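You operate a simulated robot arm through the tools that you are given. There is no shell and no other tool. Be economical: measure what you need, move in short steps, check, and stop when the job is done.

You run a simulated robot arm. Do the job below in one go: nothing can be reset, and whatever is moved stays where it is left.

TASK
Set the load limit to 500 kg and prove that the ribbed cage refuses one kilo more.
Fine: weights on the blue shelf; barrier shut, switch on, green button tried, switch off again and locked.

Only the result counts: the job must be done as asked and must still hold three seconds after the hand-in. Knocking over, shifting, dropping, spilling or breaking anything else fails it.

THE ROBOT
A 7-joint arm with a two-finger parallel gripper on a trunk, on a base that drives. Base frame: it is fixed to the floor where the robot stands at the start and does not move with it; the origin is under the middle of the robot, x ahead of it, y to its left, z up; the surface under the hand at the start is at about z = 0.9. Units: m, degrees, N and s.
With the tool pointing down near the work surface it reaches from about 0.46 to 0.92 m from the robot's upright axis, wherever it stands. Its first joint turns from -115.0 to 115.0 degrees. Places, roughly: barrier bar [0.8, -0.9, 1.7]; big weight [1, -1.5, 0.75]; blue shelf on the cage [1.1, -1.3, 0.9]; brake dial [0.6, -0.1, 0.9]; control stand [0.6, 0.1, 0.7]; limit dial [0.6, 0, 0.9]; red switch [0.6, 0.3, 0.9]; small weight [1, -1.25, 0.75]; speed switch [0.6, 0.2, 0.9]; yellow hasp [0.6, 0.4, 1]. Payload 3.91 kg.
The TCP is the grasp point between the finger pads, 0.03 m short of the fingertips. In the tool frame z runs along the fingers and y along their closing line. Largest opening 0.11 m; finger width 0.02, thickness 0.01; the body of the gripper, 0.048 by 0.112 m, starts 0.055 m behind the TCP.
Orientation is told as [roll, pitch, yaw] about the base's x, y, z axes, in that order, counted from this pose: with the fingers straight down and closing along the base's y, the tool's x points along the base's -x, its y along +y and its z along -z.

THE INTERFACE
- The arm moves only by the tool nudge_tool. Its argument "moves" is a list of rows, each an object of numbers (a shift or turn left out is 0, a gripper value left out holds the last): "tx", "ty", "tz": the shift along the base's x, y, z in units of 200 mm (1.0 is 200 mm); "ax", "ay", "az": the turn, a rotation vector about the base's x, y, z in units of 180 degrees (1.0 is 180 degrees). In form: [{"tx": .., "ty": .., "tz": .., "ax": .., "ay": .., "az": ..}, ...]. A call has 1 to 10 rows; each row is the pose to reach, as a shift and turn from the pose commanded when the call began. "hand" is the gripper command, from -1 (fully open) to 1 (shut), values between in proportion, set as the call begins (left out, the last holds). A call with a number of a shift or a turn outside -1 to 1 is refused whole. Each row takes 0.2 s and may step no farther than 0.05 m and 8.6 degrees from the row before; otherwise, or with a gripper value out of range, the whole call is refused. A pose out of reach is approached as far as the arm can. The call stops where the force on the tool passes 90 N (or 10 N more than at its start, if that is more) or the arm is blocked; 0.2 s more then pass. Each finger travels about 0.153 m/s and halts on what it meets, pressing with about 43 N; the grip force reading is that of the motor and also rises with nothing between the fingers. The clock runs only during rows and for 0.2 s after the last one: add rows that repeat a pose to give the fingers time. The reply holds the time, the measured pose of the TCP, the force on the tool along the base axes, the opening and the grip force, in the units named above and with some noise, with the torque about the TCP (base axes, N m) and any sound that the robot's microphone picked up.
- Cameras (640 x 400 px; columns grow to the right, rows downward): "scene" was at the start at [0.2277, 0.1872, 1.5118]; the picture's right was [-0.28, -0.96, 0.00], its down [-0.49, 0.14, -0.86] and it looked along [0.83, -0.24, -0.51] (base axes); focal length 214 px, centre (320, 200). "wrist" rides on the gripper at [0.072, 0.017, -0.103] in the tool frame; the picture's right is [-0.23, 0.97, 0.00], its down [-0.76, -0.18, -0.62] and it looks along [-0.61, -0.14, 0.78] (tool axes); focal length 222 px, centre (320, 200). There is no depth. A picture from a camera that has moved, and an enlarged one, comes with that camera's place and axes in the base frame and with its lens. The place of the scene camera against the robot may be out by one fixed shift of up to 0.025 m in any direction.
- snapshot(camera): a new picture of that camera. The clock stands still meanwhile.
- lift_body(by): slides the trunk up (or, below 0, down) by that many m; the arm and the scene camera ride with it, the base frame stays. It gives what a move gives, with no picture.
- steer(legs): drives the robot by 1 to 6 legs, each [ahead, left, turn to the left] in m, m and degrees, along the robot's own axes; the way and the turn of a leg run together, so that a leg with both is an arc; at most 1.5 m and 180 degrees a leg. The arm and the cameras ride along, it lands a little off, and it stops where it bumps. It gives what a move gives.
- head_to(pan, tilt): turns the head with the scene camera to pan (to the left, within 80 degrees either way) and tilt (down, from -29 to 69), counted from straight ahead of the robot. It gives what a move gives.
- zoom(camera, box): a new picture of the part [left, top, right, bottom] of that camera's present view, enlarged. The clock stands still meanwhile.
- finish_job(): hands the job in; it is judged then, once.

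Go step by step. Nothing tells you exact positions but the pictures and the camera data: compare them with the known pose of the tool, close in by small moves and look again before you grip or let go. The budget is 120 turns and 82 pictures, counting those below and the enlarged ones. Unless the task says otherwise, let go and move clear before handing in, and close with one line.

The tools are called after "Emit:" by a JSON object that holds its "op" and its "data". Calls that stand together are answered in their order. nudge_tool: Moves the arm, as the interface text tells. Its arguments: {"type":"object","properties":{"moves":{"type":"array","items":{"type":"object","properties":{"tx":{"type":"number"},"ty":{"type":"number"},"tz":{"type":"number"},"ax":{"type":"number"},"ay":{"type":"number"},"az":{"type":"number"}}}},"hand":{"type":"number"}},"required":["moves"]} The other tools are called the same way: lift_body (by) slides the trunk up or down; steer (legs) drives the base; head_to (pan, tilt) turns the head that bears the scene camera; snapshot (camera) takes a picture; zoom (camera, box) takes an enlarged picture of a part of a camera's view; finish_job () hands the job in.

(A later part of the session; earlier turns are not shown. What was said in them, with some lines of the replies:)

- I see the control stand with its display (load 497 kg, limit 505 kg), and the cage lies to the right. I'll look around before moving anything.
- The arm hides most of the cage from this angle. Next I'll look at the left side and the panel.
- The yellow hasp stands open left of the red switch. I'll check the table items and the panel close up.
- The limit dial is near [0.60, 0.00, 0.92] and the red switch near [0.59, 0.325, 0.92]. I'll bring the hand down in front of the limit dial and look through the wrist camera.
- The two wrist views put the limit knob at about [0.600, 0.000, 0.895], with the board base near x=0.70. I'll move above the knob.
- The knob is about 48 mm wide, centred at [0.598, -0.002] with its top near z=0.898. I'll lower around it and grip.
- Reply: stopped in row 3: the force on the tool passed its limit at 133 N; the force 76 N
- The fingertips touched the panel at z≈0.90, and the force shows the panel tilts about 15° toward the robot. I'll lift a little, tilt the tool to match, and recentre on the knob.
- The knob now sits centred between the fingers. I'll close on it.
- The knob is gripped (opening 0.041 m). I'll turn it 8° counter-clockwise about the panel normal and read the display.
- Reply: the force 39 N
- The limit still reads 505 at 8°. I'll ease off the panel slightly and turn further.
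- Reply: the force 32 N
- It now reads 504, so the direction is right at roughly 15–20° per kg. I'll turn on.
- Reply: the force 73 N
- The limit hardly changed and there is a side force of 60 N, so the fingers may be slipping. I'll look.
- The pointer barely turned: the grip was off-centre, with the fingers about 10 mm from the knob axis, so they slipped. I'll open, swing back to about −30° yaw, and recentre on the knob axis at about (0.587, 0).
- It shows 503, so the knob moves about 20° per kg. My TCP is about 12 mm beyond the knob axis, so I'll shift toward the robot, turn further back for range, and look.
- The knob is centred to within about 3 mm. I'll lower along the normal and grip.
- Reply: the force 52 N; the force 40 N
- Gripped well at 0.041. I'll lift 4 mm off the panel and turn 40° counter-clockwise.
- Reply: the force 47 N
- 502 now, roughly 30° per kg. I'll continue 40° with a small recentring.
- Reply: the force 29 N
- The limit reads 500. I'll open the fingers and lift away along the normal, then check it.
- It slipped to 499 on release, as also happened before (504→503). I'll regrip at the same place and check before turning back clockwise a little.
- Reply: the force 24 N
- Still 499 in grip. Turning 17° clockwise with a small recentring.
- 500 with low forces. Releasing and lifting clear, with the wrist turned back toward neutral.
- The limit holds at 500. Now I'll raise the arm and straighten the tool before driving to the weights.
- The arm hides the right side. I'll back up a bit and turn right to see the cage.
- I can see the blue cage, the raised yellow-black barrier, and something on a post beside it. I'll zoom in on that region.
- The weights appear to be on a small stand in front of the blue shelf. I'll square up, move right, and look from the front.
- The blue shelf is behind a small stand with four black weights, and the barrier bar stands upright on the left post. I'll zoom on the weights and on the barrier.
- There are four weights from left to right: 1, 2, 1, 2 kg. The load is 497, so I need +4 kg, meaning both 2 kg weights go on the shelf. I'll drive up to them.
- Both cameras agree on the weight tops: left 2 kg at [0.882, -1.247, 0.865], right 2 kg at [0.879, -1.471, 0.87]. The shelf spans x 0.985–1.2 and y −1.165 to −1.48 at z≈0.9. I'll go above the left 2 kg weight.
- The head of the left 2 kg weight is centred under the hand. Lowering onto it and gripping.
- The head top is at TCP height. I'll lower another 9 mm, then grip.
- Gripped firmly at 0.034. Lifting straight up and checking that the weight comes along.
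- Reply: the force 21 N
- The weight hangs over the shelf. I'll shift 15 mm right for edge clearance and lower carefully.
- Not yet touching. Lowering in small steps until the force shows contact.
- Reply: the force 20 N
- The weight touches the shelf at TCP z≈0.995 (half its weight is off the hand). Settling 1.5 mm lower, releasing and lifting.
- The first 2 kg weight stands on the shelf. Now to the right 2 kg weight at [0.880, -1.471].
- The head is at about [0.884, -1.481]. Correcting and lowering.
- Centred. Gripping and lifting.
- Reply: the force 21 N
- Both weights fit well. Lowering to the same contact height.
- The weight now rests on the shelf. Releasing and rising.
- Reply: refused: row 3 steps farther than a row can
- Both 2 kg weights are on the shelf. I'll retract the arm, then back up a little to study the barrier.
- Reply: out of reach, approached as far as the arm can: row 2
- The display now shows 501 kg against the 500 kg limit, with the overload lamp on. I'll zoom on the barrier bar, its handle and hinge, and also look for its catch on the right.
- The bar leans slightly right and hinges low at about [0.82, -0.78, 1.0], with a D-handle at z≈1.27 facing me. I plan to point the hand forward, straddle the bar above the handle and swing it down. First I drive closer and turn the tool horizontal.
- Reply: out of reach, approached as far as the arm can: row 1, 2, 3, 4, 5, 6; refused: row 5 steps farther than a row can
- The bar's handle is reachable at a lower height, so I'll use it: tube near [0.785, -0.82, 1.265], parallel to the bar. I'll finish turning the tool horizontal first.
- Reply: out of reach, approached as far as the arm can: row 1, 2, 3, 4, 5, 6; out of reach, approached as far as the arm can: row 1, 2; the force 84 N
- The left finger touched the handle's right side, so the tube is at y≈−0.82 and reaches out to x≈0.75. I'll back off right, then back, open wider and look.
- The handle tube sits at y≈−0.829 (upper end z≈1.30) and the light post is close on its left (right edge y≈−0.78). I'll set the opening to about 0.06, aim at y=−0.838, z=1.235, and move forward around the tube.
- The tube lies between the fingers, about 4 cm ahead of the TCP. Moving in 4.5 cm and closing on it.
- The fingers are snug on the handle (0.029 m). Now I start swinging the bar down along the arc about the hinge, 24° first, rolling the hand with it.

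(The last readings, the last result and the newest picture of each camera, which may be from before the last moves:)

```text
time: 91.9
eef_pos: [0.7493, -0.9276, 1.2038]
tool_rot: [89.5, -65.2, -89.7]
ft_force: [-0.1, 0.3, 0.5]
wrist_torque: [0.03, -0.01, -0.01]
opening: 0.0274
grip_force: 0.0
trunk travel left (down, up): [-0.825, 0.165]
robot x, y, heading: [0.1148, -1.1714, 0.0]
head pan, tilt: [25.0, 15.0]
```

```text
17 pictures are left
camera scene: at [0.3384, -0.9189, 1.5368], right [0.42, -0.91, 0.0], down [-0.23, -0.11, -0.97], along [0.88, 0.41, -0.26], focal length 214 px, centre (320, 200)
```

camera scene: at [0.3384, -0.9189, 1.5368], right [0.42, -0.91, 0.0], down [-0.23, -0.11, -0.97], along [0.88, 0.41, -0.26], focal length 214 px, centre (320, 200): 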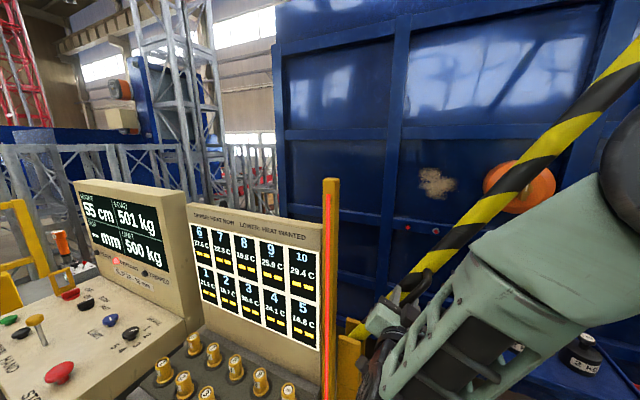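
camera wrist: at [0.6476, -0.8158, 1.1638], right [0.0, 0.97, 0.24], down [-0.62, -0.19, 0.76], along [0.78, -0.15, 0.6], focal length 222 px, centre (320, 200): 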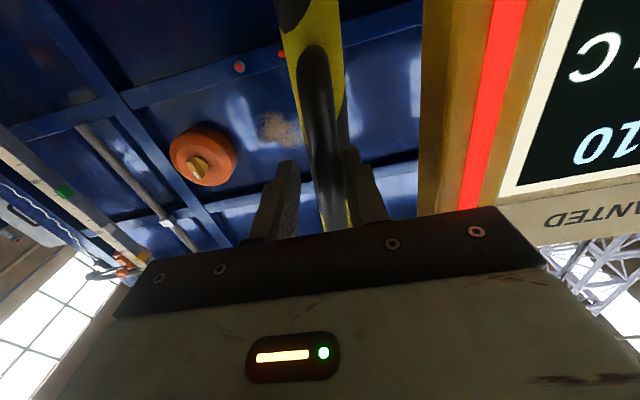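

The bar has swung along; the force is zero, so I'll check with the wrist camera that the handle is still between the fingers.

Emit:
{"op": "snapshot", "data": {"camera": "wrist"}}

```text
16 pictures are left
camera wrist: at [0.6469, -0.8813, 1.1459], right [0.0, 0.79, 0.62], down [-0.62, -0.48, 0.62], along [0.78, -0.38, 0.49], focal length 222 px, centre (320, 200)
```

wrist: 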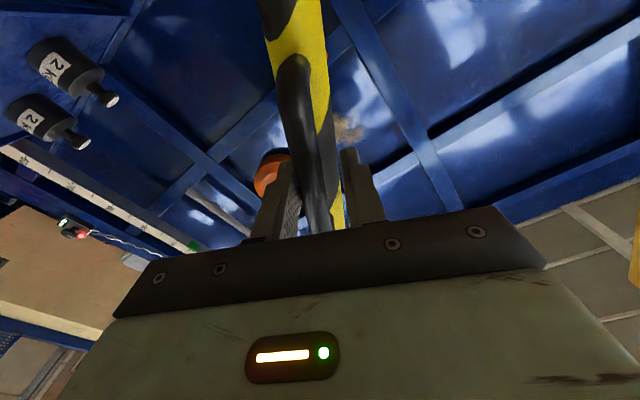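

The handle is still held and the bar follows with no load. Continuing another 40° along the arc.

Emit:
{"op": "nudge_tool", "data": {"moves": [{"ty": -0.1355, "tz": -0.095, "ax": 0.0444}, {"ty": -0.256, "tz": -0.2075, "ax": 0.0889}, {"ty": -0.3605, "tz": -0.336, "ax": 0.1333}, {"ty": -0.446, "tz": -0.4775, "ax": 0.1778}, {"ty": -0.5105, "tz": -0.6295, "ax": 0.2222}]}}

Emit:
{"op": "snapshot", "data": {"camera": "wrist"}}

Emit:
{"op": "head_to", "data": {"pan": -15, "tilt": 25}}

Emit:
{"op": "snapshot", "data": {"camera": "scene"}}

```text
time: 93.1
eef_pos: [0.7503, -1.03, 1.0777]
tool_rot: [89.9, -25.1, -89.7]
ft_force: [-0.3, -0.2, 0.7]
wrist_torque: [-0.01, -0.01, 0.01]
opening: 0.0274
grip_force: 0.0
trunk travel left (down, up): [-0.825, 0.165]
robot x, y, heading: [0.1116, -1.1735, 0.0]
head pan, tilt: [25.0, 15.0]
```

```text
15 pictures are left
camera wrist: at [0.6477, -0.9574, 1.0624], right [0.0, 0.21, 0.98], down [-0.62, -0.77, 0.16], along [0.78, -0.61, 0.13], focal length 222 px, centre (320, 200)
```

wrist: 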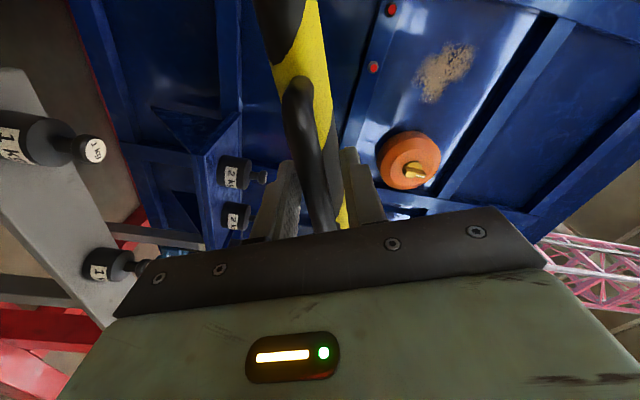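

```text
time: 94.2
eef_pos: [0.7508, -1.0297, 1.0789]
tool_rot: [90.0, -25.2, -89.8]
ft_force: [0.1, -0.9, 0.0]
wrist_torque: [0.0, 0.0, -0.02]
opening: 0.0277
grip_force: 0.1
trunk travel left (down, up): [-0.825, 0.165]
robot x, y, heading: [0.1123, -1.1706, 0.0]
head pan, tilt: [-15.0, 25.0]
```

```text
14 pictures are left
camera scene: at [0.3429, -0.9823, 1.5207], right [-0.26, -0.97, 0.0], down [-0.41, 0.11, -0.91], along [0.88, -0.23, -0.42], focal length 214 px, centre (320, 200)
```

scene: 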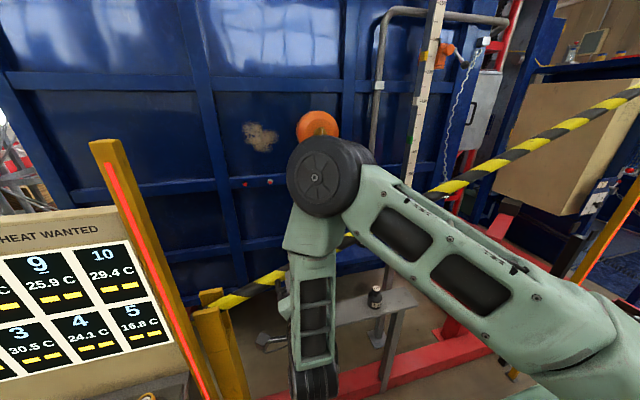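

Going well; the bar is about 20° above horizontal. Finishing the arc.

Emit:
{"op": "nudge_tool", "data": {"moves": [{"ty": -0.0425, "tz": -0.16, "ax": 0.0444}, {"ty": -0.063, "tz": -0.324, "ax": 0.0889}, {"ty": -0.0645, "tz": -0.386, "ax": 0.1055}, {"ty": -0.0645, "tz": -0.42, "ax": 0.11}, {"ty": -0.0645, "tz": -0.42, "ax": 0.11}]}}

Emit:
{"op": "head_to", "data": {"pan": -35, "tilt": 25}}

Emit:
{"op": "snapshot", "data": {"camera": "scene"}}

```text
time: 95.4
eef_pos: [0.7501, -1.041, 0.9927]
tool_rot: [90.0, -5.3, -89.9]
ft_force: [0.2, -1.3, -0.5]
wrist_torque: [0.0, 0.02, -0.02]
opening: 0.0276
grip_force: 0.0
trunk travel left (down, up): [-0.825, 0.165]
robot x, y, heading: [0.1122, -1.169, -0.0]
head pan, tilt: [-15.0, 25.0]
```

```text
time: 96.2
eef_pos: [0.751, -1.0413, 0.9938]
tool_rot: [90.1, -5.4, -90.0]
ft_force: [0.9, -0.5, 0.3]
wrist_torque: [0.02, 0.02, -0.04]
opening: 0.0275
grip_force: 0.1
trunk travel left (down, up): [-0.825, 0.165]
robot x, y, heading: [0.1138, -1.1683, -0.1]
head pan, tilt: [-35.0, 25.0]
```

```text
13 pictures are left
camera scene: at [0.3294, -1.0113, 1.5207], right [-0.57, -0.82, 0.0], down [-0.35, 0.24, -0.91], along [0.74, -0.52, -0.42], focal length 214 px, centre (320, 200)
```

scene: 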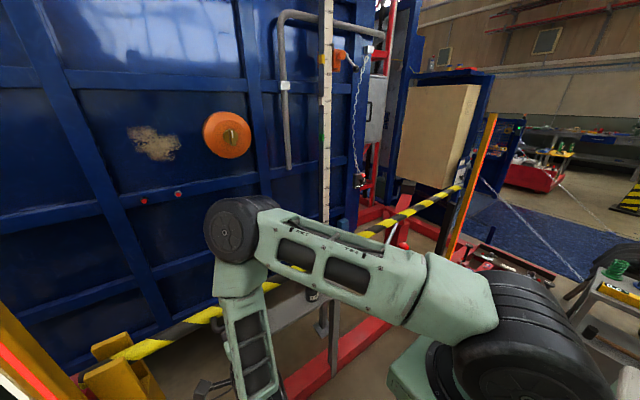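

The bar end is near the right post but there is no resistance yet. Pushing down further in small steps until it meets its rest.

Emit:
{"op": "nudge_tool", "data": {"moves": [{"tz": -0.05, "ax": 0.012}, {"tz": -0.1, "ax": 0.024}, {"tz": -0.14, "ax": 0.036}, {"tz": -0.14, "ax": 0.036}]}}

Emit:
{"op": "zoom", "data": {"camera": "scene", "box": [340, 100, 540, 300]}}

```text
time: 97.2
eef_pos: [0.7496, -1.0416, 0.9671]
tool_rot: [90.4, 1.4, -89.8]
ft_force: [2.4, 6.0, 26.5]
wrist_torque: [-0.41, -0.08, 0.09]
opening: 0.0415
grip_force: 13.7
trunk travel left (down, up): [-0.825, 0.165]
robot x, y, heading: [0.1118, -1.1721, -0.0]
head pan, tilt: [-35.0, 25.0]
```

```text
2.00 times, centred on (440, 200) of scene
camera zoom: at [0.3284, -1.0111, 1.5211], right [-0.57, -0.82, 0.0], down [-0.35, 0.24, -0.91], along [0.74, -0.52, -0.42], focal length 429 px, centre (80, 200)
```

zoom: 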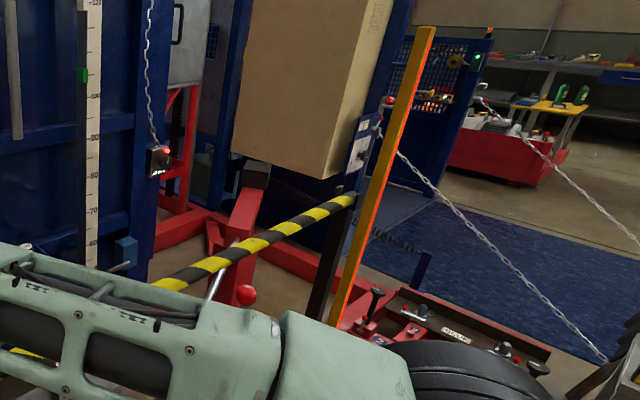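

Resistance of 27 N and the bar end sits at the right post: the barrier is down. Opening and pulling straight back.

Emit:
{"op": "nudge_tool", "data": {"moves": [{}, {"tx": -0.05}, {"tx": -0.25}, {"tx": -0.45}, {"tx": -0.65}], "hand": -0.3}}

Emit:
{"op": "zoom", "data": {"camera": "scene", "box": [60, 100, 540, 400]}}

```text
time: 98.4
eef_pos: [0.6195, -1.0408, 0.9641]
tool_rot: [90.1, 1.2, -89.9]
ft_force: [0.4, -0.7, 0.2]
wrist_torque: [-0.03, 0.0, 0.02]
opening: 0.0716
grip_force: 0.1
trunk travel left (down, up): [-0.825, 0.165]
robot x, y, heading: [0.1146, -1.1704, 0.1]
head pan, tilt: [-35.0, 25.0]
```

```text
1.33 times, centred on (300, 250) of scene
camera zoom: at [0.3299, -1.0117, 1.5206], right [-0.57, -0.82, 0.0], down [-0.35, 0.24, -0.91], along [0.74, -0.52, -0.42], focal length 286 px, centre (347, 133)
```

zoom: 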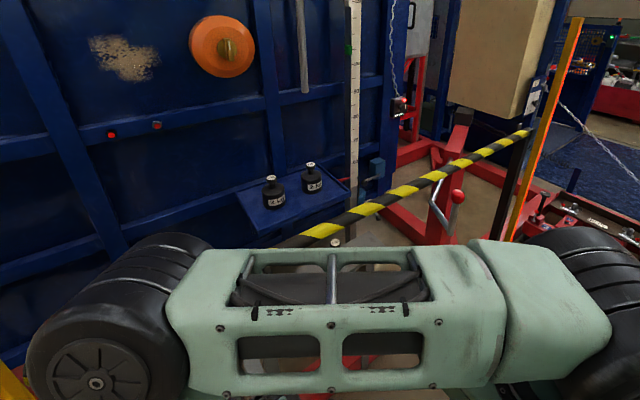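

The barrier is shut, with both weights on the shelf. Now I'll back off and turn the hand down again.

Emit:
{"op": "steer", "data": {"legs": [[-0.35, 0, 0]]}}

Emit:
{"op": "nudge_tool", "data": {"moves": [{"tz": 0.1, "ax": -0.0444}, {"tz": 0.2, "ax": -0.0889}, {"tz": 0.3, "ax": -0.1333}, {"tz": 0.4, "ax": -0.1778}, {"tz": 0.5, "ax": -0.2222}, {"tz": 0.6, "ax": -0.2667}, {"tz": 0.7, "ax": -0.3111}, {"tz": 0.8, "ax": -0.3556}, {"tz": 0.9, "ax": -0.4}, {"tz": 1.0, "ax": -0.4444}]}}

Emit:
{"op": "nudge_tool", "data": {"moves": [{"ax": -0.03, "tz": 0.1}, {"ax": -0.057, "tz": 0.2}, {"ax": -0.057, "tz": 0.2}]}}

```text
time: 100.7
eef_pos: [0.2691, -1.0401, 0.9666]
tool_rot: [90.2, 1.2, -89.9]
ft_force: [0.1, 0.1, 0.1]
wrist_torque: [0.0, -0.01, -0.03]
opening: 0.0715
grip_force: 0.0
trunk travel left (down, up): [-0.825, 0.165]
robot x, y, heading: [-0.2396, -1.1709, -0.1]
head pan, tilt: [-35.0, 25.0]
```

```text
time: 102.9
eef_pos: [0.2703, -1.0356, 1.1635]
tool_rot: [89.2, -79.0, -89.4]
ft_force: [1.6, -0.3, 0.0]
wrist_torque: [0.02, -0.05, 0.01]
opening: 0.0713
grip_force: 0.1
out of reach, approached as far as the arm can: row 10
trunk travel left (down, up): [-0.825, 0.165]
robot x, y, heading: [-0.2394, -1.1714, -0.2]
head pan, tilt: [-35.0, 25.0]
```

```text
time: 103.7
eef_pos: [0.275, -1.027, 1.2016]
tool_rot: [79.8, -89.1, -79.9]
ft_force: [0.0, -0.2, -0.4]
wrist_torque: [0.0, 0.0, -0.02]
opening: 0.0713
grip_force: 0.0
out of reach, approached as far as the arm can: row 1, 2, 3
trunk travel left (down, up): [-0.825, 0.165]
robot x, y, heading: [-0.233, -1.1704, -0.0]
head pan, tilt: [-35.0, 25.0]
```

Now pitching the hand back to straight down.

Emit:
{"op": "nudge_tool", "data": {"moves": [{"tz": 0.05, "ay": 0.045}, {"tz": 0.1, "ay": 0.09}, {"tz": 0.15, "ay": 0.135}, {"tz": 0.2, "ay": 0.18}, {"tz": 0.25, "ay": 0.225}, {"tz": 0.3, "ay": 0.27}, {"tz": 0.35, "ay": 0.315}, {"tz": 0.4, "ay": 0.36}, {"tz": 0.45, "ay": 0.405}, {"tz": 0.5, "ay": 0.45}]}}

Emit:
{"op": "nudge_tool", "data": {"moves": [{"tz": 0.1, "ay": 0.03}, {"tz": 0.2, "ay": 0.0455}, {"tz": 0.2, "ay": 0.0455}]}}

Emit:
{"op": "steer", "data": {"legs": [[-0.05, 1.2, 0]]}}

```text
time: 106.1
eef_pos: [0.2535, -1.0033, 1.2935]
tool_rot: [-0.6, -10.8, 3.4]
ft_force: [-0.4, 0.6, 0.6]
wrist_torque: [-0.04, -0.02, -0.03]
opening: 0.0715
grip_force: 0.0
out of reach, approached as far as the arm can: row 1, 10
trunk travel left (down, up): [-0.825, 0.165]
robot x, y, heading: [-0.2405, -1.1689, 0.1]
head pan, tilt: [-35.0, 25.0]
stopped in row 10: the arm was blocked; the commanded pose is now the measured one
```

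```text
time: 106.9
eef_pos: [0.2552, -1.003, 1.3349]
tool_rot: [0.0, -2.6, 3.3]
ft_force: [0.2, 0.2, 0.5]
wrist_torque: [0.01, 0.0, -0.03]
opening: 0.0714
grip_force: 0.1
trunk travel left (down, up): [-0.825, 0.165]
robot x, y, heading: [-0.236, -1.1725, -0.3]
head pan, tilt: [-35.0, 25.0]
```

```text
time: 113.0
eef_pos: [0.2204, 0.1847, 1.3347]
tool_rot: [0.0, -2.6, 2.2]
ft_force: [-0.2, -1.5, 0.5]
wrist_torque: [-0.03, 0.01, 0.01]
opening: 0.0716
grip_force: 0.1
trunk travel left (down, up): [-0.825, 0.165]
robot x, y, heading: [-0.2753, 0.0263, -1.0]
head pan, tilt: [-35.0, 25.0]
```

Driving up to the control stand, slightly left of the starting point, to face the red switch.

Emit:
{"op": "steer", "data": {"legs": [[0.265, 0.08, 1.0]]}}

Emit:
{"op": "head_to", "data": {"pan": 0, "tilt": 48}}

Emit:
{"op": "nudge_tool", "data": {"moves": [{"tx": 0.0, "tz": -0.2, "ay": 0.0144, "az": -0.018}, {"tz": -0.4, "ay": 0.0144, "az": -0.018}, {"tz": -0.6, "ay": 0.0144, "az": -0.018}, {"tz": -0.8, "ay": 0.0144, "az": -0.018}]}}

Emit:
{"op": "snapshot", "data": {"camera": "wrist"}}

Emit:
{"op": "snapshot", "data": {"camera": "scene"}}

```text
time: 114.9
eef_pos: [0.4808, 0.2672, 1.3337]
tool_rot: [0.0, -2.5, 3.1]
ft_force: [-0.7, 0.0, 0.3]
wrist_torque: [0.02, 0.0, -0.02]
opening: 0.0715
grip_force: 0.0
trunk travel left (down, up): [-0.825, 0.165]
robot x, y, heading: [-0.0162, 0.1014, -0.4]
head pan, tilt: [-35.0, 25.0]
```

```text
time: 115.9
eef_pos: [0.4804, 0.2679, 1.334]
tool_rot: [0.0, -2.6, 3.1]
ft_force: [-0.7, 0.1, -0.3]
wrist_torque: [0.0, -0.03, -0.01]
opening: 0.0715
grip_force: 0.1
trunk travel left (down, up): [-0.825, 0.165]
robot x, y, heading: [-0.0115, 0.1035, -0.2]
head pan, tilt: [0.0, 48.0]
```

```text
time: 116.9
eef_pos: [0.4815, 0.2681, 1.1746]
tool_rot: [0.1, -0.1, -0.1]
ft_force: [-0.2, 0.6, -0.8]
wrist_torque: [0.03, -0.04, -0.02]
opening: 0.0713
grip_force: 0.0
trunk travel left (down, up): [-0.825, 0.165]
robot x, y, heading: [-0.0188, 0.1054, -0.1]
head pan, tilt: [0.0, 48.0]
```

```text
10 pictures are left
camera wrist: at [0.4093, 0.2852, 1.2779], right [0.23, 0.97, 0.0], down [0.76, -0.18, 0.62], along [0.61, -0.14, -0.78], focal length 222 px, centre (320, 200)
```

wrist: 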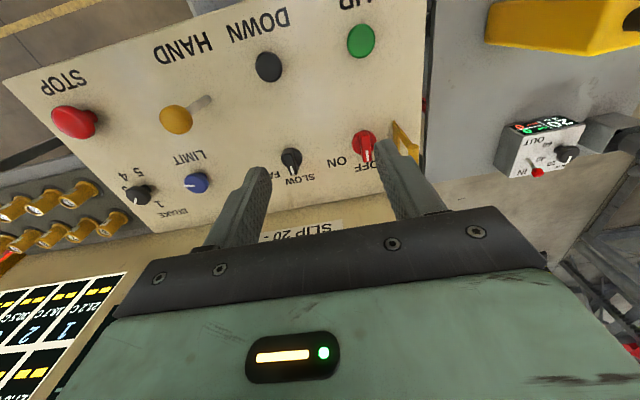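

```text
9 pictures are left
camera scene: at [0.2071, 0.3142, 1.486], right [0.0, -1.0, 0.0], down [-0.74, 0.0, -0.67], along [0.67, 0.0, -0.74], focal length 214 px, centre (320, 200)
```

scene: 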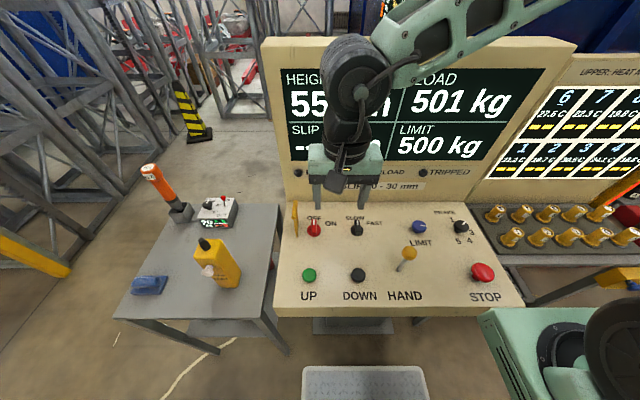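

The red switch is at about [0.581, 0.327], and the hasp stands at y≈0.387, close to its left. I'll come in tilted 15° to match the panel and leaning about 8° away from the hasp.

Emit:
{"op": "nudge_tool", "data": {"moves": [{"tx": 0.15, "ty": 0.1, "ax": 0.015, "ay": -0.028}, {"tx": 0.3, "ty": 0.2, "ax": 0.03, "ay": -0.056}, {"tx": 0.45, "ty": 0.295, "ax": 0.045, "ay": -0.083}, {"tx": 0.48, "ty": 0.295, "tz": -0.2, "ax": 0.045, "ay": -0.083}, {"tx": 0.48, "ty": 0.295, "tz": -0.4, "ax": 0.045, "ay": -0.083}, {"tx": 0.48, "ty": 0.295, "tz": -0.6, "ax": 0.045, "ay": -0.083}, {"tx": 0.48, "ty": 0.295, "tz": -0.85, "ax": 0.045, "ay": -0.083}], "hand": -0.1}}

Emit:
{"op": "snapshot", "data": {"camera": "wrist"}}

```text
time: 118.5
eef_pos: [0.5747, 0.3254, 1.0047]
tool_rot: [8.4, -14.9, -1.3]
ft_force: [-0.3, -2.8, -0.8]
wrist_torque: [-0.03, 0.0, -0.02]
opening: 0.0587
grip_force: 0.0
trunk travel left (down, up): [-0.825, 0.165]
robot x, y, heading: [-0.0136, 0.1066, -0.2]
head pan, tilt: [0.0, 48.0]
```

```text
8 pictures are left
camera wrist: at [0.4798, 0.3288, 1.0871], right [0.2, 0.96, 0.2], down [0.58, -0.28, 0.77], along [0.79, -0.04, -0.61], focal length 222 px, centre (320, 200)
```

wrist: 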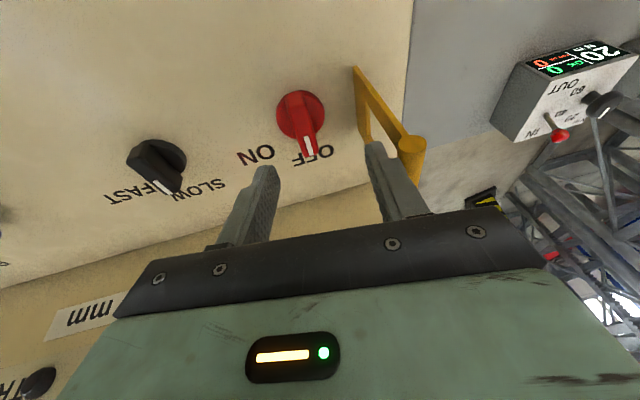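

The finger grazes the hasp, so gripping here is too tight. Instead I'll push the switch's ridge with closed fingers: push its near end leftward (+y) from the right side, which turns it clockwise to ON.

Emit:
{"op": "nudge_tool", "data": {"moves": [{"ty": -0.1, "tz": 0.05}, {"tx": -0.06, "ty": -0.2, "tz": 0.05}, {"tx": -0.118, "ty": -0.2, "tz": 0.0}, {"tx": -0.118, "ty": -0.2, "tz": -0.15}, {"tx": -0.118, "ty": -0.2, "tz": -0.25}, {"tx": -0.118, "ty": -0.2, "tz": -0.318}], "hand": 1}}

Emit:
{"op": "snapshot", "data": {"camera": "wrist"}}

```text
time: 119.9
eef_pos: [0.554, 0.2866, 0.9404]
tool_rot: [8.5, -14.9, -1.3]
ft_force: [0.0, 0.0, 0.5]
wrist_torque: [-0.01, -0.05, 0.0]
opening: 0.0
grip_force: 37.5
trunk travel left (down, up): [-0.825, 0.165]
robot x, y, heading: [-0.0125, 0.1038, -0.3]
head pan, tilt: [0.0, 48.0]
```

```text
7 pictures are left
camera wrist: at [0.4576, 0.2904, 1.023], right [0.2, 0.96, 0.2], down [0.58, -0.28, 0.77], along [0.79, -0.04, -0.61], focal length 222 px, centre (320, 200)
```

wrist: 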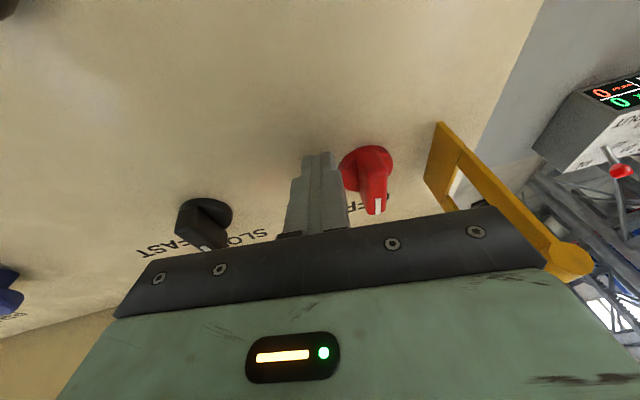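

The closed fingertips are right beside the ridge's near end. I'll lean a bit more away from the hasp, then push left along the arc.

Emit:
{"op": "nudge_tool", "data": {"moves": [{"ty": -0.02, "ax": 0.045}, {"ty": 0.05, "ax": 0.045}, {"ty": 0.09, "tx": -0.015, "ax": 0.045}, {"ty": 0.125, "tx": -0.025, "ax": 0.045}, {"ty": 0.165, "tx": -0.03, "ax": 0.045}, {"ty": 0.165, "tx": -0.03, "ax": 0.045}]}}

Emit:
{"op": "zoom", "data": {"camera": "scene", "box": [270, 50, 510, 250]}}

```text
time: 121.3
eef_pos: [0.5476, 0.3194, 0.9407]
tool_rot: [16.8, -14.6, -3.5]
ft_force: [0.1, -0.5, 0.4]
wrist_torque: [0.02, -0.01, 0.02]
opening: 0.0
grip_force: 37.6
trunk travel left (down, up): [-0.825, 0.165]
robot x, y, heading: [-0.0123, 0.0993, -0.2]
head pan, tilt: [0.0, 48.0]
```

```text
2.00 times, centred on (390, 150) of scene
camera zoom: at [0.2076, 0.3143, 1.4859], right [0.0, -1.0, 0.0], down [-0.74, 0.0, -0.67], along [0.67, 0.0, -0.74], focal length 429 px, centre (180, 300)
```

zoom: 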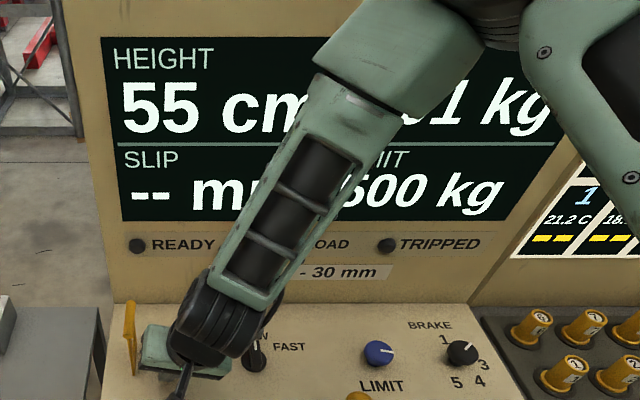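

No force remains, so I need to see whether the ridge turned.

Emit:
{"op": "snapshot", "data": {"camera": "wrist"}}

```text
5 pictures are left
camera wrist: at [0.4518, 0.3125, 1.023], right [0.2, 0.92, 0.33], down [0.58, -0.38, 0.72], along [0.79, 0.04, -0.61], focal length 222 px, centre (320, 200)
```

wrist: 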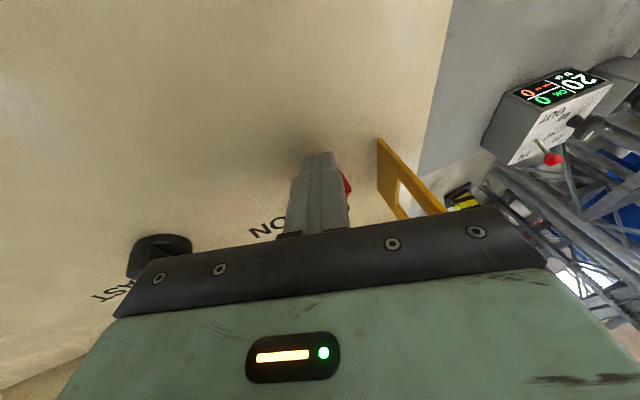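

The fingers hide the knob. I'll lift and move right so the scene camera can see the switch and the lamps together.

Emit:
{"op": "nudge_tool", "data": {"moves": [{"tx": -0.05, "tz": 0.15, "ax": -0.03}, {"tx": -0.1, "tz": 0.35, "ax": -0.06}, {"tx": -0.2, "ty": -0.15, "tz": 0.45, "ax": -0.092}, {"tx": -0.3, "ty": -0.35, "tz": 0.5, "ax": -0.092}, {"tx": -0.4, "ty": -0.55, "tz": 0.5, "ax": -0.092}, {"tx": -0.45, "ty": -0.75, "tz": 0.5, "ax": -0.092}, {"tx": -0.45, "ty": -0.98, "tz": 0.5, "ax": -0.092}]}}

Emit:
{"op": "zoom", "data": {"camera": "scene", "box": [270, 50, 510, 290]}}

```text
time: 122.9
eef_pos: [0.4865, 0.1464, 1.0399]
tool_rot: [-0.4, -14.8, 1.1]
ft_force: [-0.1, 0.6, 0.7]
wrist_torque: [-0.03, 0.04, -0.01]
opening: 0.0
grip_force: 37.8
out of reach, approached as far as the arm can: row 6, 7
trunk travel left (down, up): [-0.825, 0.165]
robot x, y, heading: [-0.0128, 0.1015, -0.4]
head pan, tilt: [0.0, 48.0]
```

```text
1.67 times, centred on (390, 170) of scene
camera zoom: at [0.2073, 0.315, 1.4858], right [0.0, -1.0, 0.0], down [-0.74, 0.0, -0.67], along [0.67, 0.0, -0.74], focal length 358 px, centre (203, 250)
```

zoom: 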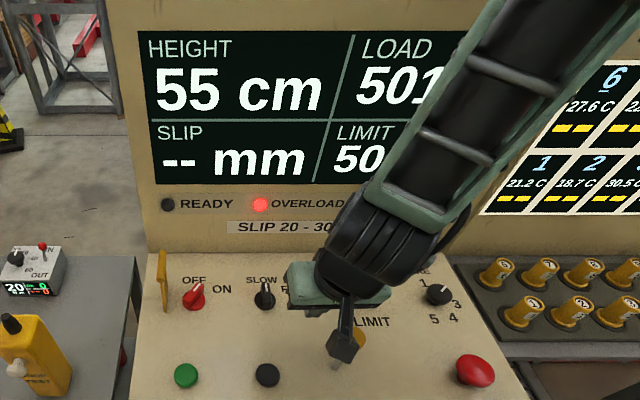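

The switch has turned only about halfway toward ON. The knob axis at fingertip height is likely nearer x≈0.588, so I'll push again closer to its centre and further.

Emit:
{"op": "nudge_tool", "data": {"moves": [{"tx": 0.15, "ty": 0.18, "ax": 0.03}, {"tx": 0.3, "ty": 0.36, "ax": 0.06}, {"tx": 0.3775, "ty": 0.55, "ax": 0.09}, {"tx": 0.3775, "ty": 0.728, "ax": 0.09}, {"tx": 0.3775, "ty": 0.728, "tz": -0.2, "ax": 0.09}, {"tx": 0.3775, "ty": 0.728, "tz": -0.38, "ax": 0.09}, {"tx": 0.3775, "ty": 0.728, "tz": -0.468, "ax": 0.09}]}}

```text
time: 124.5
eef_pos: [0.5627, 0.293, 0.9455]
tool_rot: [16.4, -14.6, -3.2]
ft_force: [-0.1, -0.3, -0.3]
wrist_torque: [-0.02, 0.0, 0.01]
opening: 0.0002
grip_force: 37.9
trunk travel left (down, up): [-0.825, 0.165]
robot x, y, heading: [-0.0109, 0.1048, -0.0]
head pan, tilt: [0.0, 48.0]
```

In position. Pushing left in small rows.

Emit:
{"op": "nudge_tool", "data": {"moves": [{"ty": 0.06}, {"ty": 0.1}, {"ty": 0.13}, {"ty": 0.15}, {"ty": 0.167}, {"ty": 0.167}]}}

```text
time: 125.9
eef_pos: [0.5606, 0.3148, 0.9442]
tool_rot: [15.9, -14.2, -3.4]
ft_force: [-21.3, -66.2, 9.8]
wrist_torque: [-1.38, 0.33, -0.74]
opening: 0.0001
grip_force: 37.6
trunk travel left (down, up): [-0.825, 0.165]
robot x, y, heading: [-0.0105, 0.1049, -0.1]
head pan, tilt: [0.0, 48.0]
```

It stopped firmly against resistance, consistent with the ON stop. I'll lift off and go above the green button at about [0.444, 0.338, 0.885].

Emit:
{"op": "nudge_tool", "data": {"moves": [{"ty": -0.08}, {"ty": -0.08, "tz": 0.2}, {"ty": -0.08, "tz": 0.4, "ax": -0.03}, {"tx": -0.1, "ty": -0.05, "tz": 0.5, "ax": -0.06}, {"tx": -0.3, "ty": 0, "tz": 0.5, "ax": -0.092}, {"tx": -0.5, "ty": 0.058, "tz": 0.5, "ax": -0.092}, {"tx": -0.683, "ty": 0.058, "tz": 0.5, "ax": -0.092}, {"tx": -0.683, "ty": 0.058, "tz": 0.28, "ax": -0.092}, {"tx": -0.683, "ty": 0.058, "tz": 0.05, "ax": -0.092}]}}

Emit:
{"op": "snapshot", "data": {"camera": "wrist"}}

```text
time: 127.5
eef_pos: [0.4977, 0.2899, 1.0458]
tool_rot: [-0.7, -15.1, -9.6]
ft_force: [0.0, 0.4, -0.3]
wrist_torque: [0.0, 0.02, -0.03]
opening: 0.0
grip_force: 37.5
trunk travel left (down, up): [-0.825, 0.165]
robot x, y, heading: [-0.014, 0.1062, -0.4]
head pan, tilt: [0.0, 48.0]
stopped in row 7: the arm was blocked; the commanded pose is now the measured one
```

```text
3 pictures are left
camera wrist: at [0.4074, 0.3233, 1.1274], right [0.38, 0.92, 0.05], down [0.54, -0.26, 0.8], along [0.75, -0.28, -0.6], focal length 222 px, centre (320, 200)
```

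wrist: 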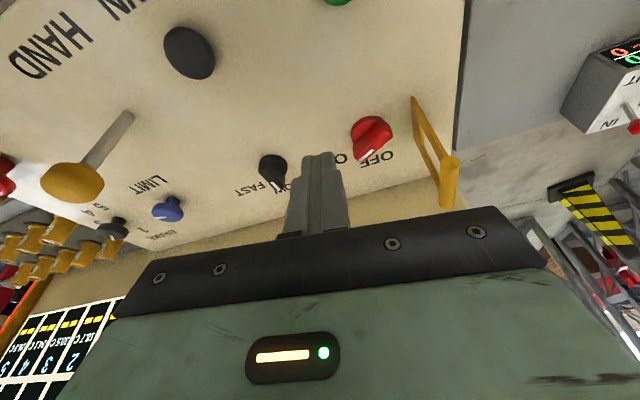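

The arm can't reach that close in this tilt, and the pointer seems only about halfway to ON. I'll push the ridge's far end toward me from behind to finish the turn; there is more room there.

Emit:
{"op": "nudge_tool", "data": {"moves": [{"tx": 0.2, "tz": 0.1, "ax": 0.03, "az": 0.02}, {"tx": 0.4, "tz": 0.1, "ax": 0.06, "az": 0.05}, {"tx": 0.602, "ty": 0.075, "tz": 0.1, "ax": 0.09, "az": 0.053}, {"tx": 0.602, "ty": 0.075, "tz": -0.12, "ax": 0.09, "az": 0.053}, {"tx": 0.602, "ty": 0.075, "tz": -0.3, "ax": 0.09, "az": 0.053}, {"tx": 0.602, "ty": 0.075, "tz": -0.434, "ax": 0.09, "az": 0.053}]}}

```text
time: 128.9
eef_pos: [0.6188, 0.3058, 0.9598]
tool_rot: [15.9, -13.1, -3.9]
ft_force: [0.7, 0.9, 0.5]
wrist_torque: [0.02, -0.02, -0.02]
opening: 0.0001
grip_force: 37.0
trunk travel left (down, up): [-0.825, 0.165]
robot x, y, heading: [-0.0144, 0.1057, -0.1]
head pan, tilt: [0.0, 48.0]
```

Pushing toward the robot in small rows, watching the force.

Emit:
{"op": "nudge_tool", "data": {"moves": [{"tx": -0.03, "tz": -0.008}, {"tx": -0.05, "tz": -0.014}, {"tx": -0.07, "tz": -0.019}, {"tx": -0.07, "tz": -0.019}]}}

Emit:
{"op": "nudge_tool", "data": {"moves": [{"tx": -0.015, "tz": -0.004}, {"tx": -0.03, "tz": -0.008}, {"tx": -0.03, "tz": -0.008}]}}

```text
time: 129.9
eef_pos: [0.6122, 0.3048, 0.9577]
tool_rot: [16.4, -14.1, -4.4]
ft_force: [41.7, -1.9, 13.9]
wrist_torque: [-0.02, -1.07, -0.03]
opening: 0.0002
grip_force: 37.2
trunk travel left (down, up): [-0.825, 0.165]
robot x, y, heading: [-0.0111, 0.102, -0.2]
head pan, tilt: [0.0, 48.0]
```

```text
time: 130.7
eef_pos: [0.6111, 0.3052, 0.9564]
tool_rot: [16.6, -14.7, -4.7]
ft_force: [56.4, -6.9, 25.3]
wrist_torque: [-0.13, -1.39, -0.02]
opening: 0.0001
grip_force: 38.2
trunk travel left (down, up): [-0.825, 0.165]
robot x, y, heading: [-0.0126, 0.1017, -0.0]
head pan, tilt: [0.0, 48.0]
```

Both pushes stop at about 45° with high force, so that is the switch's ON stop. Now to the green button with the hand upright, which the arm can reach.

Emit:
{"op": "nudge_tool", "data": {"moves": [{"tx": 0.08}, {"tx": 0.08, "tz": 0.22}, {"tx": 0.08, "tz": 0.45, "ax": -0.04}, {"tx": -0.1, "tz": 0.5, "ax": -0.08}, {"tx": -0.3, "tz": 0.5, "ax": -0.09, "ay": 0.04}, {"tx": -0.5, "tz": 0.5, "ax": -0.09, "ay": 0.08, "az": 0.01}, {"tx": -0.6, "tz": 0.5, "ax": -0.09, "ay": 0.08, "az": 0.02}]}}

```text
time: 132.3
eef_pos: [0.4772, 0.3067, 1.0553]
tool_rot: [-0.7, 1.0, 1.7]
ft_force: [0.2, -0.3, 0.2]
wrist_torque: [0.02, 0.03, 0.01]
opening: 0.0
grip_force: 37.8
trunk travel left (down, up): [-0.825, 0.165]
robot x, y, heading: [-0.0144, 0.1012, 0.0]
head pan, tilt: [0.0, 48.0]
```

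Moving above the green button, then pressing down in small rows.

Emit:
{"op": "nudge_tool", "data": {"moves": [{"tx": -0.156, "ty": 0.157}, {"tx": -0.156, "ty": 0.157, "tz": -0.2}, {"tx": -0.156, "ty": 0.157, "tz": -0.4}, {"tx": -0.156, "ty": 0.157, "tz": -0.55}, {"tx": -0.156, "ty": 0.157, "tz": -0.62}]}}

Emit:
{"op": "nudge_tool", "data": {"moves": [{"tz": -0.03}, {"tz": -0.05}, {"tz": -0.07}, {"tz": -0.09}, {"tz": -0.11}, {"tz": -0.11}]}}

```text
time: 133.5
eef_pos: [0.4467, 0.3384, 0.9423]
tool_rot: [-0.2, 0.9, 1.6]
ft_force: [-12.8, -17.4, 69.4]
wrist_torque: [-0.52, 0.19, -0.1]
opening: 0.0
grip_force: 37.7
trunk travel left (down, up): [-0.825, 0.165]
robot x, y, heading: [-0.0148, 0.1043, -0.4]
head pan, tilt: [0.0, 48.0]
heard: click
stopped in row 5: the force on the tool passed its limit at 116 N (the readings are from after the stop); the commanded pose is now the measured one
```

```text
time: 133.8
eef_pos: [0.4457, 0.3386, 0.9431]
tool_rot: [-0.1, 0.9, 1.7]
ft_force: [-12.0, -15.5, 61.3]
wrist_torque: [-0.51, -0.01, -0.09]
opening: 0.0
grip_force: 37.6
trunk travel left (down, up): [-0.825, 0.165]
robot x, y, heading: [-0.0141, 0.1024, -0.4]
head pan, tilt: [0.0, 48.0]
stopped in row 1: the force on the tool passed its limit at 100 N (the readings are from after the stop); the commanded pose is now the measured one
```

A click: the green button was pressed. I'll lift and move right to view the result and the switch.

Emit:
{"op": "nudge_tool", "data": {"moves": [{"tz": 0.2}, {"tz": 0.4}, {"tx": 0.1, "ty": -0.2, "tz": 0.5}, {"tx": 0.15, "ty": -0.4, "tz": 0.55}, {"tx": 0.2, "ty": -0.6, "tz": 0.6}, {"tx": 0.2, "ty": -0.8, "tz": 0.6}, {"tx": 0.2, "ty": -1.0, "tz": 0.6}]}}

Emit:
{"op": "zoom", "data": {"camera": "scene", "box": [275, 60, 455, 300]}}

```text
time: 135.4
eef_pos: [0.4867, 0.1387, 1.0607]
tool_rot: [-0.4, 1.0, 1.6]
ft_force: [-0.2, 0.3, 0.2]
wrist_torque: [-0.01, 0.0, -0.04]
opening: 0.0
grip_force: 37.2
trunk travel left (down, up): [-0.825, 0.165]
robot x, y, heading: [-0.0136, 0.1032, -0.2]
head pan, tilt: [0.0, 48.0]
```

```text
1.67 times, centred on (365, 180) of scene
camera zoom: at [0.2073, 0.3142, 1.4858], right [0.0, -1.0, 0.0], down [-0.74, 0.0, -0.67], along [0.67, 0.0, -0.74], focal length 358 px, centre (245, 233)
```

zoom: 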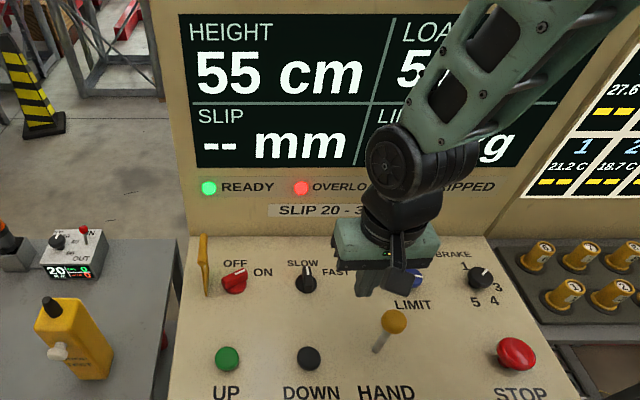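

READY is green, so the switch is ON; the overload lamp is lit and the height stays at 55 cm: the cage refused. Next I turn the switch OFF by pushing the ridge's far half from the right-front side.

Emit:
{"op": "nudge_tool", "data": {"moves": [{"tx": 0.1, "ty": 0.18, "ax": 0.03, "ay": -0.03}, {"tx": 0.2, "ty": 0.36, "ax": 0.06, "ay": -0.06}, {"tx": 0.3, "ty": 0.54, "ax": 0.09, "ay": -0.087}, {"tx": 0.3765, "ty": 0.7, "tz": 0, "ax": 0.092, "ay": -0.087}, {"tx": 0.3765, "ty": 0.7, "tz": -0.22, "ax": 0.092, "ay": -0.087}, {"tx": 0.3765, "ty": 0.7, "tz": -0.42, "ax": 0.092, "ay": -0.087}, {"tx": 0.3765, "ty": 0.7, "tz": -0.576, "ax": 0.092, "ay": -0.087}]}}

```text
time: 137.0
eef_pos: [0.5604, 0.279, 0.9466]
tool_rot: [16.2, -15.2, -0.5]
ft_force: [-0.9, 0.0, 1.6]
wrist_torque: [0.0, -0.02, 0.0]
opening: 0.0
grip_force: 37.4
trunk travel left (down, up): [-0.825, 0.165]
robot x, y, heading: [-0.0127, 0.1058, -0.5]
head pan, tilt: [0.0, 48.0]
```

In position at the front-right of the ridge. Pushing along the arc to OFF.

Emit:
{"op": "nudge_tool", "data": {"moves": [{"tx": 0.035, "ty": 0.05, "tz": 0.01}, {"tx": 0.07, "ty": 0.082, "tz": 0.0175}, {"tx": 0.095, "ty": 0.083, "tz": 0.024}, {"tx": 0.1175, "ty": 0.0835, "tz": 0.0295}, {"tx": 0.14, "ty": 0.094, "tz": 0.035}, {"tx": 0.16, "ty": 0.105, "tz": 0.04}, {"tx": 0.1725, "ty": 0.125, "tz": 0.0425}, {"tx": 0.1725, "ty": 0.125, "tz": 0.0425}]}}

```text
time: 138.8
eef_pos: [0.5943, 0.3005, 0.9519]
tool_rot: [15.8, -14.6, -0.5]
ft_force: [-20.9, -35.6, 7.7]
wrist_torque: [-0.78, 0.54, 0.3]
opening: 0.0
grip_force: 37.4
trunk travel left (down, up): [-0.825, 0.165]
robot x, y, heading: [-0.0186, 0.0995, -0.4]
head pan, tilt: [0.0, 48.0]
```

It's resisting near the expected OFF position. A little more push to make sure it's against the stop.

Emit:
{"op": "nudge_tool", "data": {"moves": [{"ty": 0.03}, {"ty": 0.05}, {"ty": 0.05}]}}

```text
time: 139.4
eef_pos: [0.5963, 0.3, 0.9485]
tool_rot: [15.1, -14.4, -0.9]
ft_force: [-1.5, -14.2, 7.3]
wrist_torque: [-0.27, 0.09, 0.04]
opening: 0.0002
grip_force: 37.3
trunk travel left (down, up): [-0.825, 0.165]
robot x, y, heading: [-0.013, 0.1015, -0.3]
head pan, tilt: [0.0, 48.0]
stopped in row 3: the force on the tool passed its limit at 93 N (the readings are from after the stop); the commanded pose is now the measured one
```

Hard stop at the OFF alignment. I'll lift away and take a close look at the switch, the READY lamp and the hasp.

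Emit:
{"op": "nudge_tool", "data": {"moves": [{"ty": -0.08}, {"ty": -0.1, "tz": 0.22, "ax": -0.03, "ay": 0.03}, {"ty": -0.1, "tz": 0.45, "ax": -0.06, "ay": 0.06}, {"tx": -0.15, "ty": -0.2, "tz": 0.55, "ax": -0.088, "ay": 0.083}, {"tx": -0.3, "ty": -0.35, "tz": 0.6, "ax": -0.088, "ay": 0.083}, {"tx": -0.45, "ty": -0.52, "tz": 0.65, "ax": -0.088, "ay": 0.083}, {"tx": -0.5, "ty": -0.75, "tz": 0.7, "ax": -0.088, "ay": 0.083}, {"tx": -0.5, "ty": -0.95, "tz": 0.7, "ax": -0.088, "ay": 0.083}]}}

Emit:
{"op": "zoom", "data": {"camera": "scene", "box": [275, 160, 365, 250]}}

```text
time: 141.2
eef_pos: [0.4953, 0.1137, 1.0905]
tool_rot: [-0.7, 0.7, 1.2]
ft_force: [0.1, -0.3, 0.1]
wrist_torque: [-0.02, 0.0, 0.0]
opening: 0.0
grip_force: 37.7
trunk travel left (down, up): [-0.825, 0.165]
robot x, y, heading: [-0.0158, 0.0982, -0.2]
head pan, tilt: [0.0, 48.0]
```

```text
4.44 times, centred on (320, 205) of scene
camera zoom: at [0.2073, 0.3133, 1.4858], right [-0.01, -1.0, 0.0], down [-0.74, 0.0, -0.67], along [0.67, 0.0, -0.74], focal length 953 px, centre (320, 178)
```

zoom: 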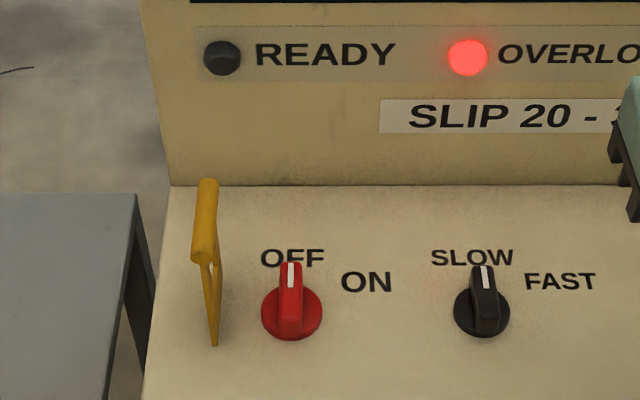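

The switch is OFF and READY is dark. The open hasp's top bar runs along x≈0.56–0.63 at y≈0.383, z≈1.0; I'll go to its left side and push it over to the right.

Emit:
{"op": "nudge_tool", "data": {"moves": [{"tx": 0.05, "ty": 0.2, "tz": 0.1}, {"tx": 0.1, "ty": 0.4, "tz": 0.15}, {"tx": 0.15, "ty": 0.6, "tz": 0.15}, {"tx": 0.2, "ty": 0.8, "tz": 0.15}, {"tx": 0.25, "ty": 1.0, "tz": 0.15}]}}

Emit:
{"op": "nudge_tool", "data": {"moves": [{"tx": 0.1, "ty": 0.2}, {"tx": 0.2, "ty": 0.4}, {"tx": 0.33, "ty": 0.59}, {"tx": 0.33, "ty": 0.59, "tz": -0.2}, {"tx": 0.33, "ty": 0.59, "tz": -0.4}, {"tx": 0.33, "ty": 0.59, "tz": -0.58}]}}

```text
time: 142.4
eef_pos: [0.5457, 0.3151, 1.1195]
tool_rot: [-0.5, 0.7, 1.2]
ft_force: [0.0, -0.4, 0.4]
wrist_torque: [0.04, 0.01, -0.01]
opening: 0.0001
grip_force: 37.2
trunk travel left (down, up): [-0.825, 0.165]
robot x, y, heading: [-0.0131, 0.1051, -0.3]
head pan, tilt: [0.0, 48.0]
```

```text
time: 143.8
eef_pos: [0.6116, 0.4284, 1.0017]
tool_rot: [-0.7, 0.7, 1.2]
ft_force: [-0.1, 0.7, -0.7]
wrist_torque: [0.02, 0.0, 0.0]
opening: 0.0001
grip_force: 37.6
trunk travel left (down, up): [-0.825, 0.165]
robot x, y, heading: [-0.0138, 0.1, -0.5]
head pan, tilt: [0.0, 48.0]
```

In place left of the hasp. Pushing right in small steps.

Emit:
{"op": "nudge_tool", "data": {"moves": [{"ty": -0.09}, {"ty": -0.165}, {"ty": -0.24}, {"ty": -0.34, "tz": -0.02}, {"ty": -0.415, "tz": -0.04}, {"ty": -0.47, "tz": -0.06}]}}

```text
time: 145.2
eef_pos: [0.6121, 0.3362, 0.9904]
tool_rot: [-0.7, 0.7, 1.2]
ft_force: [-0.8, 0.1, -0.1]
wrist_torque: [-0.01, 0.02, -0.01]
opening: 0.0
grip_force: 37.6
trunk travel left (down, up): [-0.825, 0.165]
robot x, y, heading: [-0.0112, 0.1081, -0.4]
head pan, tilt: [0.0, 48.0]
```

No resistance so far. Continuing a bit further right and lower.

Emit:
{"op": "nudge_tool", "data": {"moves": [{"ty": -0.05, "tz": -0.03}, {"ty": -0.1, "tz": -0.06}, {"ty": -0.16, "tz": -0.08}, {"ty": -0.16, "tz": -0.08}]}}

```text
time: 146.2
eef_pos: [0.6121, 0.3122, 0.9764]
tool_rot: [-0.2, 0.4, 1.4]
ft_force: [-0.4, 31.9, 13.1]
wrist_torque: [0.82, -0.03, 0.0]
opening: 0.0
grip_force: 37.2
trunk travel left (down, up): [-0.825, 0.165]
robot x, y, heading: [-0.0188, 0.1042, -0.2]
head pan, tilt: [0.0, 48.0]
```

The hasp is now past its midpoint and needs a downward push. I'll lift, move over the bar and press it down.

Emit:
{"op": "nudge_tool", "data": {"moves": [{"ty": 0.09}, {"ty": 0.09, "tz": 0.2}, {"ty": -0.05, "tz": 0.3}, {"ty": -0.15, "tz": 0.3}, {"ty": -0.15, "tz": 0.1}, {"ty": -0.15, "tz": 0.0}]}}

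```text
time: 147.7
eef_pos: [0.6131, 0.2735, 0.9882]
tool_rot: [-0.3, 0.2, 0.9]
ft_force: [-19.1, -15.2, 36.0]
wrist_torque: [-0.89, 0.59, 0.04]
opening: 0.0001
grip_force: 37.8
trunk travel left (down, up): [-0.825, 0.165]
robot x, y, heading: [-0.0159, 0.0982, -0.6]
head pan, tilt: [0.0, 48.0]
stopped in row 6: the force on the tool passed its limit at 103 N (the readings are from after the stop); the commanded pose is now the measured one
```

The bar is stopped at a tip height of 0.958, at y≈0.285. I can't tell by touch whether that is fully closed, so I'll clear the hand and spend the last picture here.

Emit:
{"op": "nudge_tool", "data": {"moves": [{"tz": 0.2}, {"tz": 0.4}, {"tx": -0.15, "ty": -0.18, "tz": 0.45}, {"tx": -0.3, "ty": -0.35, "tz": 0.5}, {"tx": -0.45, "ty": -0.52, "tz": 0.5}, {"tx": -0.5, "ty": -0.75, "tz": 0.5}, {"tx": -0.5, "ty": -0.9, "tz": 0.5}]}}

Emit:
{"op": "zoom", "data": {"camera": "scene", "box": [275, 160, 365, 250]}}

```text
time: 149.3
eef_pos: [0.5165, 0.0932, 1.08]
tool_rot: [-0.6, 0.4, 1.0]
ft_force: [0.4, -0.1, 0.3]
wrist_torque: [0.01, -0.02, 0.0]
opening: 0.0
grip_force: 37.7
trunk travel left (down, up): [-0.825, 0.165]
robot x, y, heading: [-0.0159, 0.1017, -0.2]
head pan, tilt: [0.0, 48.0]
```

```text
4.44 times, centred on (320, 205) of scene
camera zoom: at [0.2072, 0.3128, 1.4858], right [-0.01, -1.0, 0.0], down [-0.74, 0.0, -0.67], along [0.67, 0.0, -0.74], focal length 953 px, centre (320, 178)
```

zoom: 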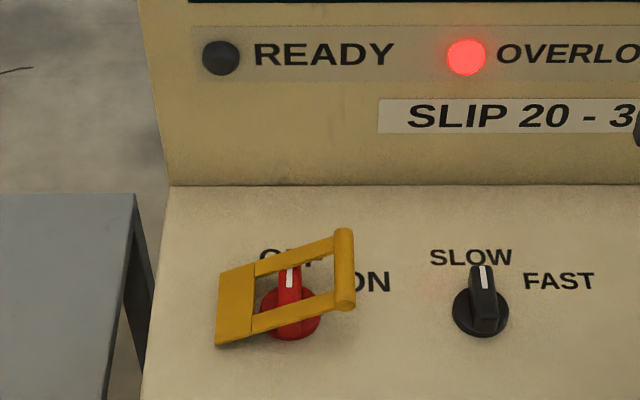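

The hasp is swung over the switch, which still points to OFF, with READY dark. I'll give the bar one more direct press at y≈0.29 to make sure it is fully down.

Emit:
{"op": "nudge_tool", "data": {"moves": [{"tx": 0.08, "ty": 0.2}, {"tx": 0.16, "ty": 0.4}, {"tx": 0.24, "ty": 0.6}, {"tx": 0.32, "ty": 0.8}, {"tx": 0.4175, "ty": 0.984}, {"tx": 0.4175, "ty": 0.984, "tz": -0.2}, {"tx": 0.4175, "ty": 0.984, "tz": -0.38}, {"tx": 0.4175, "ty": 0.984, "tz": -0.45}, {"tx": 0.4175, "ty": 0.984, "tz": -0.49}, {"tx": 0.4175, "ty": 0.984, "tz": -0.53}]}}

```text
time: 151.4
eef_pos: [0.6004, 0.2914, 0.9903]
tool_rot: [-0.1, -0.3, 1.1]
ft_force: [-24.3, -8.2, 85.9]
wrist_torque: [-0.6, 1.07, -0.01]
opening: 0.0001
grip_force: 37.7
trunk travel left (down, up): [-0.825, 0.165]
robot x, y, heading: [-0.0158, 0.1023, -0.4]
head pan, tilt: [0.0, 48.0]
stopped in row 10: the force on the tool passed its limit at 102 N (the readings are from after the stop); the commanded pose is now the measured one
```

The bar rests on a solid stop at the same height with 100 N on it, so it's fully shut. Lifting clear.

Emit:
{"op": "nudge_tool", "data": {"moves": [{"tz": 0.2}, {"tz": 0.4}, {"tx": -0.2, "tz": 0.55}, {"tx": -0.4, "tz": 0.7}, {"tx": -0.5, "tz": 0.9}]}}

Emit:
{"op": "finish_job", "data": {}}

```text
time: 152.7
eef_pos: [0.502, 0.2906, 1.1639]
tool_rot: [-0.6, 0.2, 1.0]
ft_force: [0.4, -0.1, 0.0]
wrist_torque: [0.01, 0.01, -0.01]
opening: 0.0
grip_force: 37.6
trunk travel left (down, up): [-0.825, 0.165]
robot x, y, heading: [-0.0138, 0.1004, -0.4]
head pan, tilt: [0.0, 48.0]
```

```text
The job is handed in.
```

The job is handed in: with the limit at 500 kg, 501 kg on the cage and the barrier shut, pressing green left the cage at 55 cm with the overload lamp lit; the switch is off again and the hasp is down over it, though its bar stops about 4 cm above the panel, and I judged by touch alone that this is fully closed.
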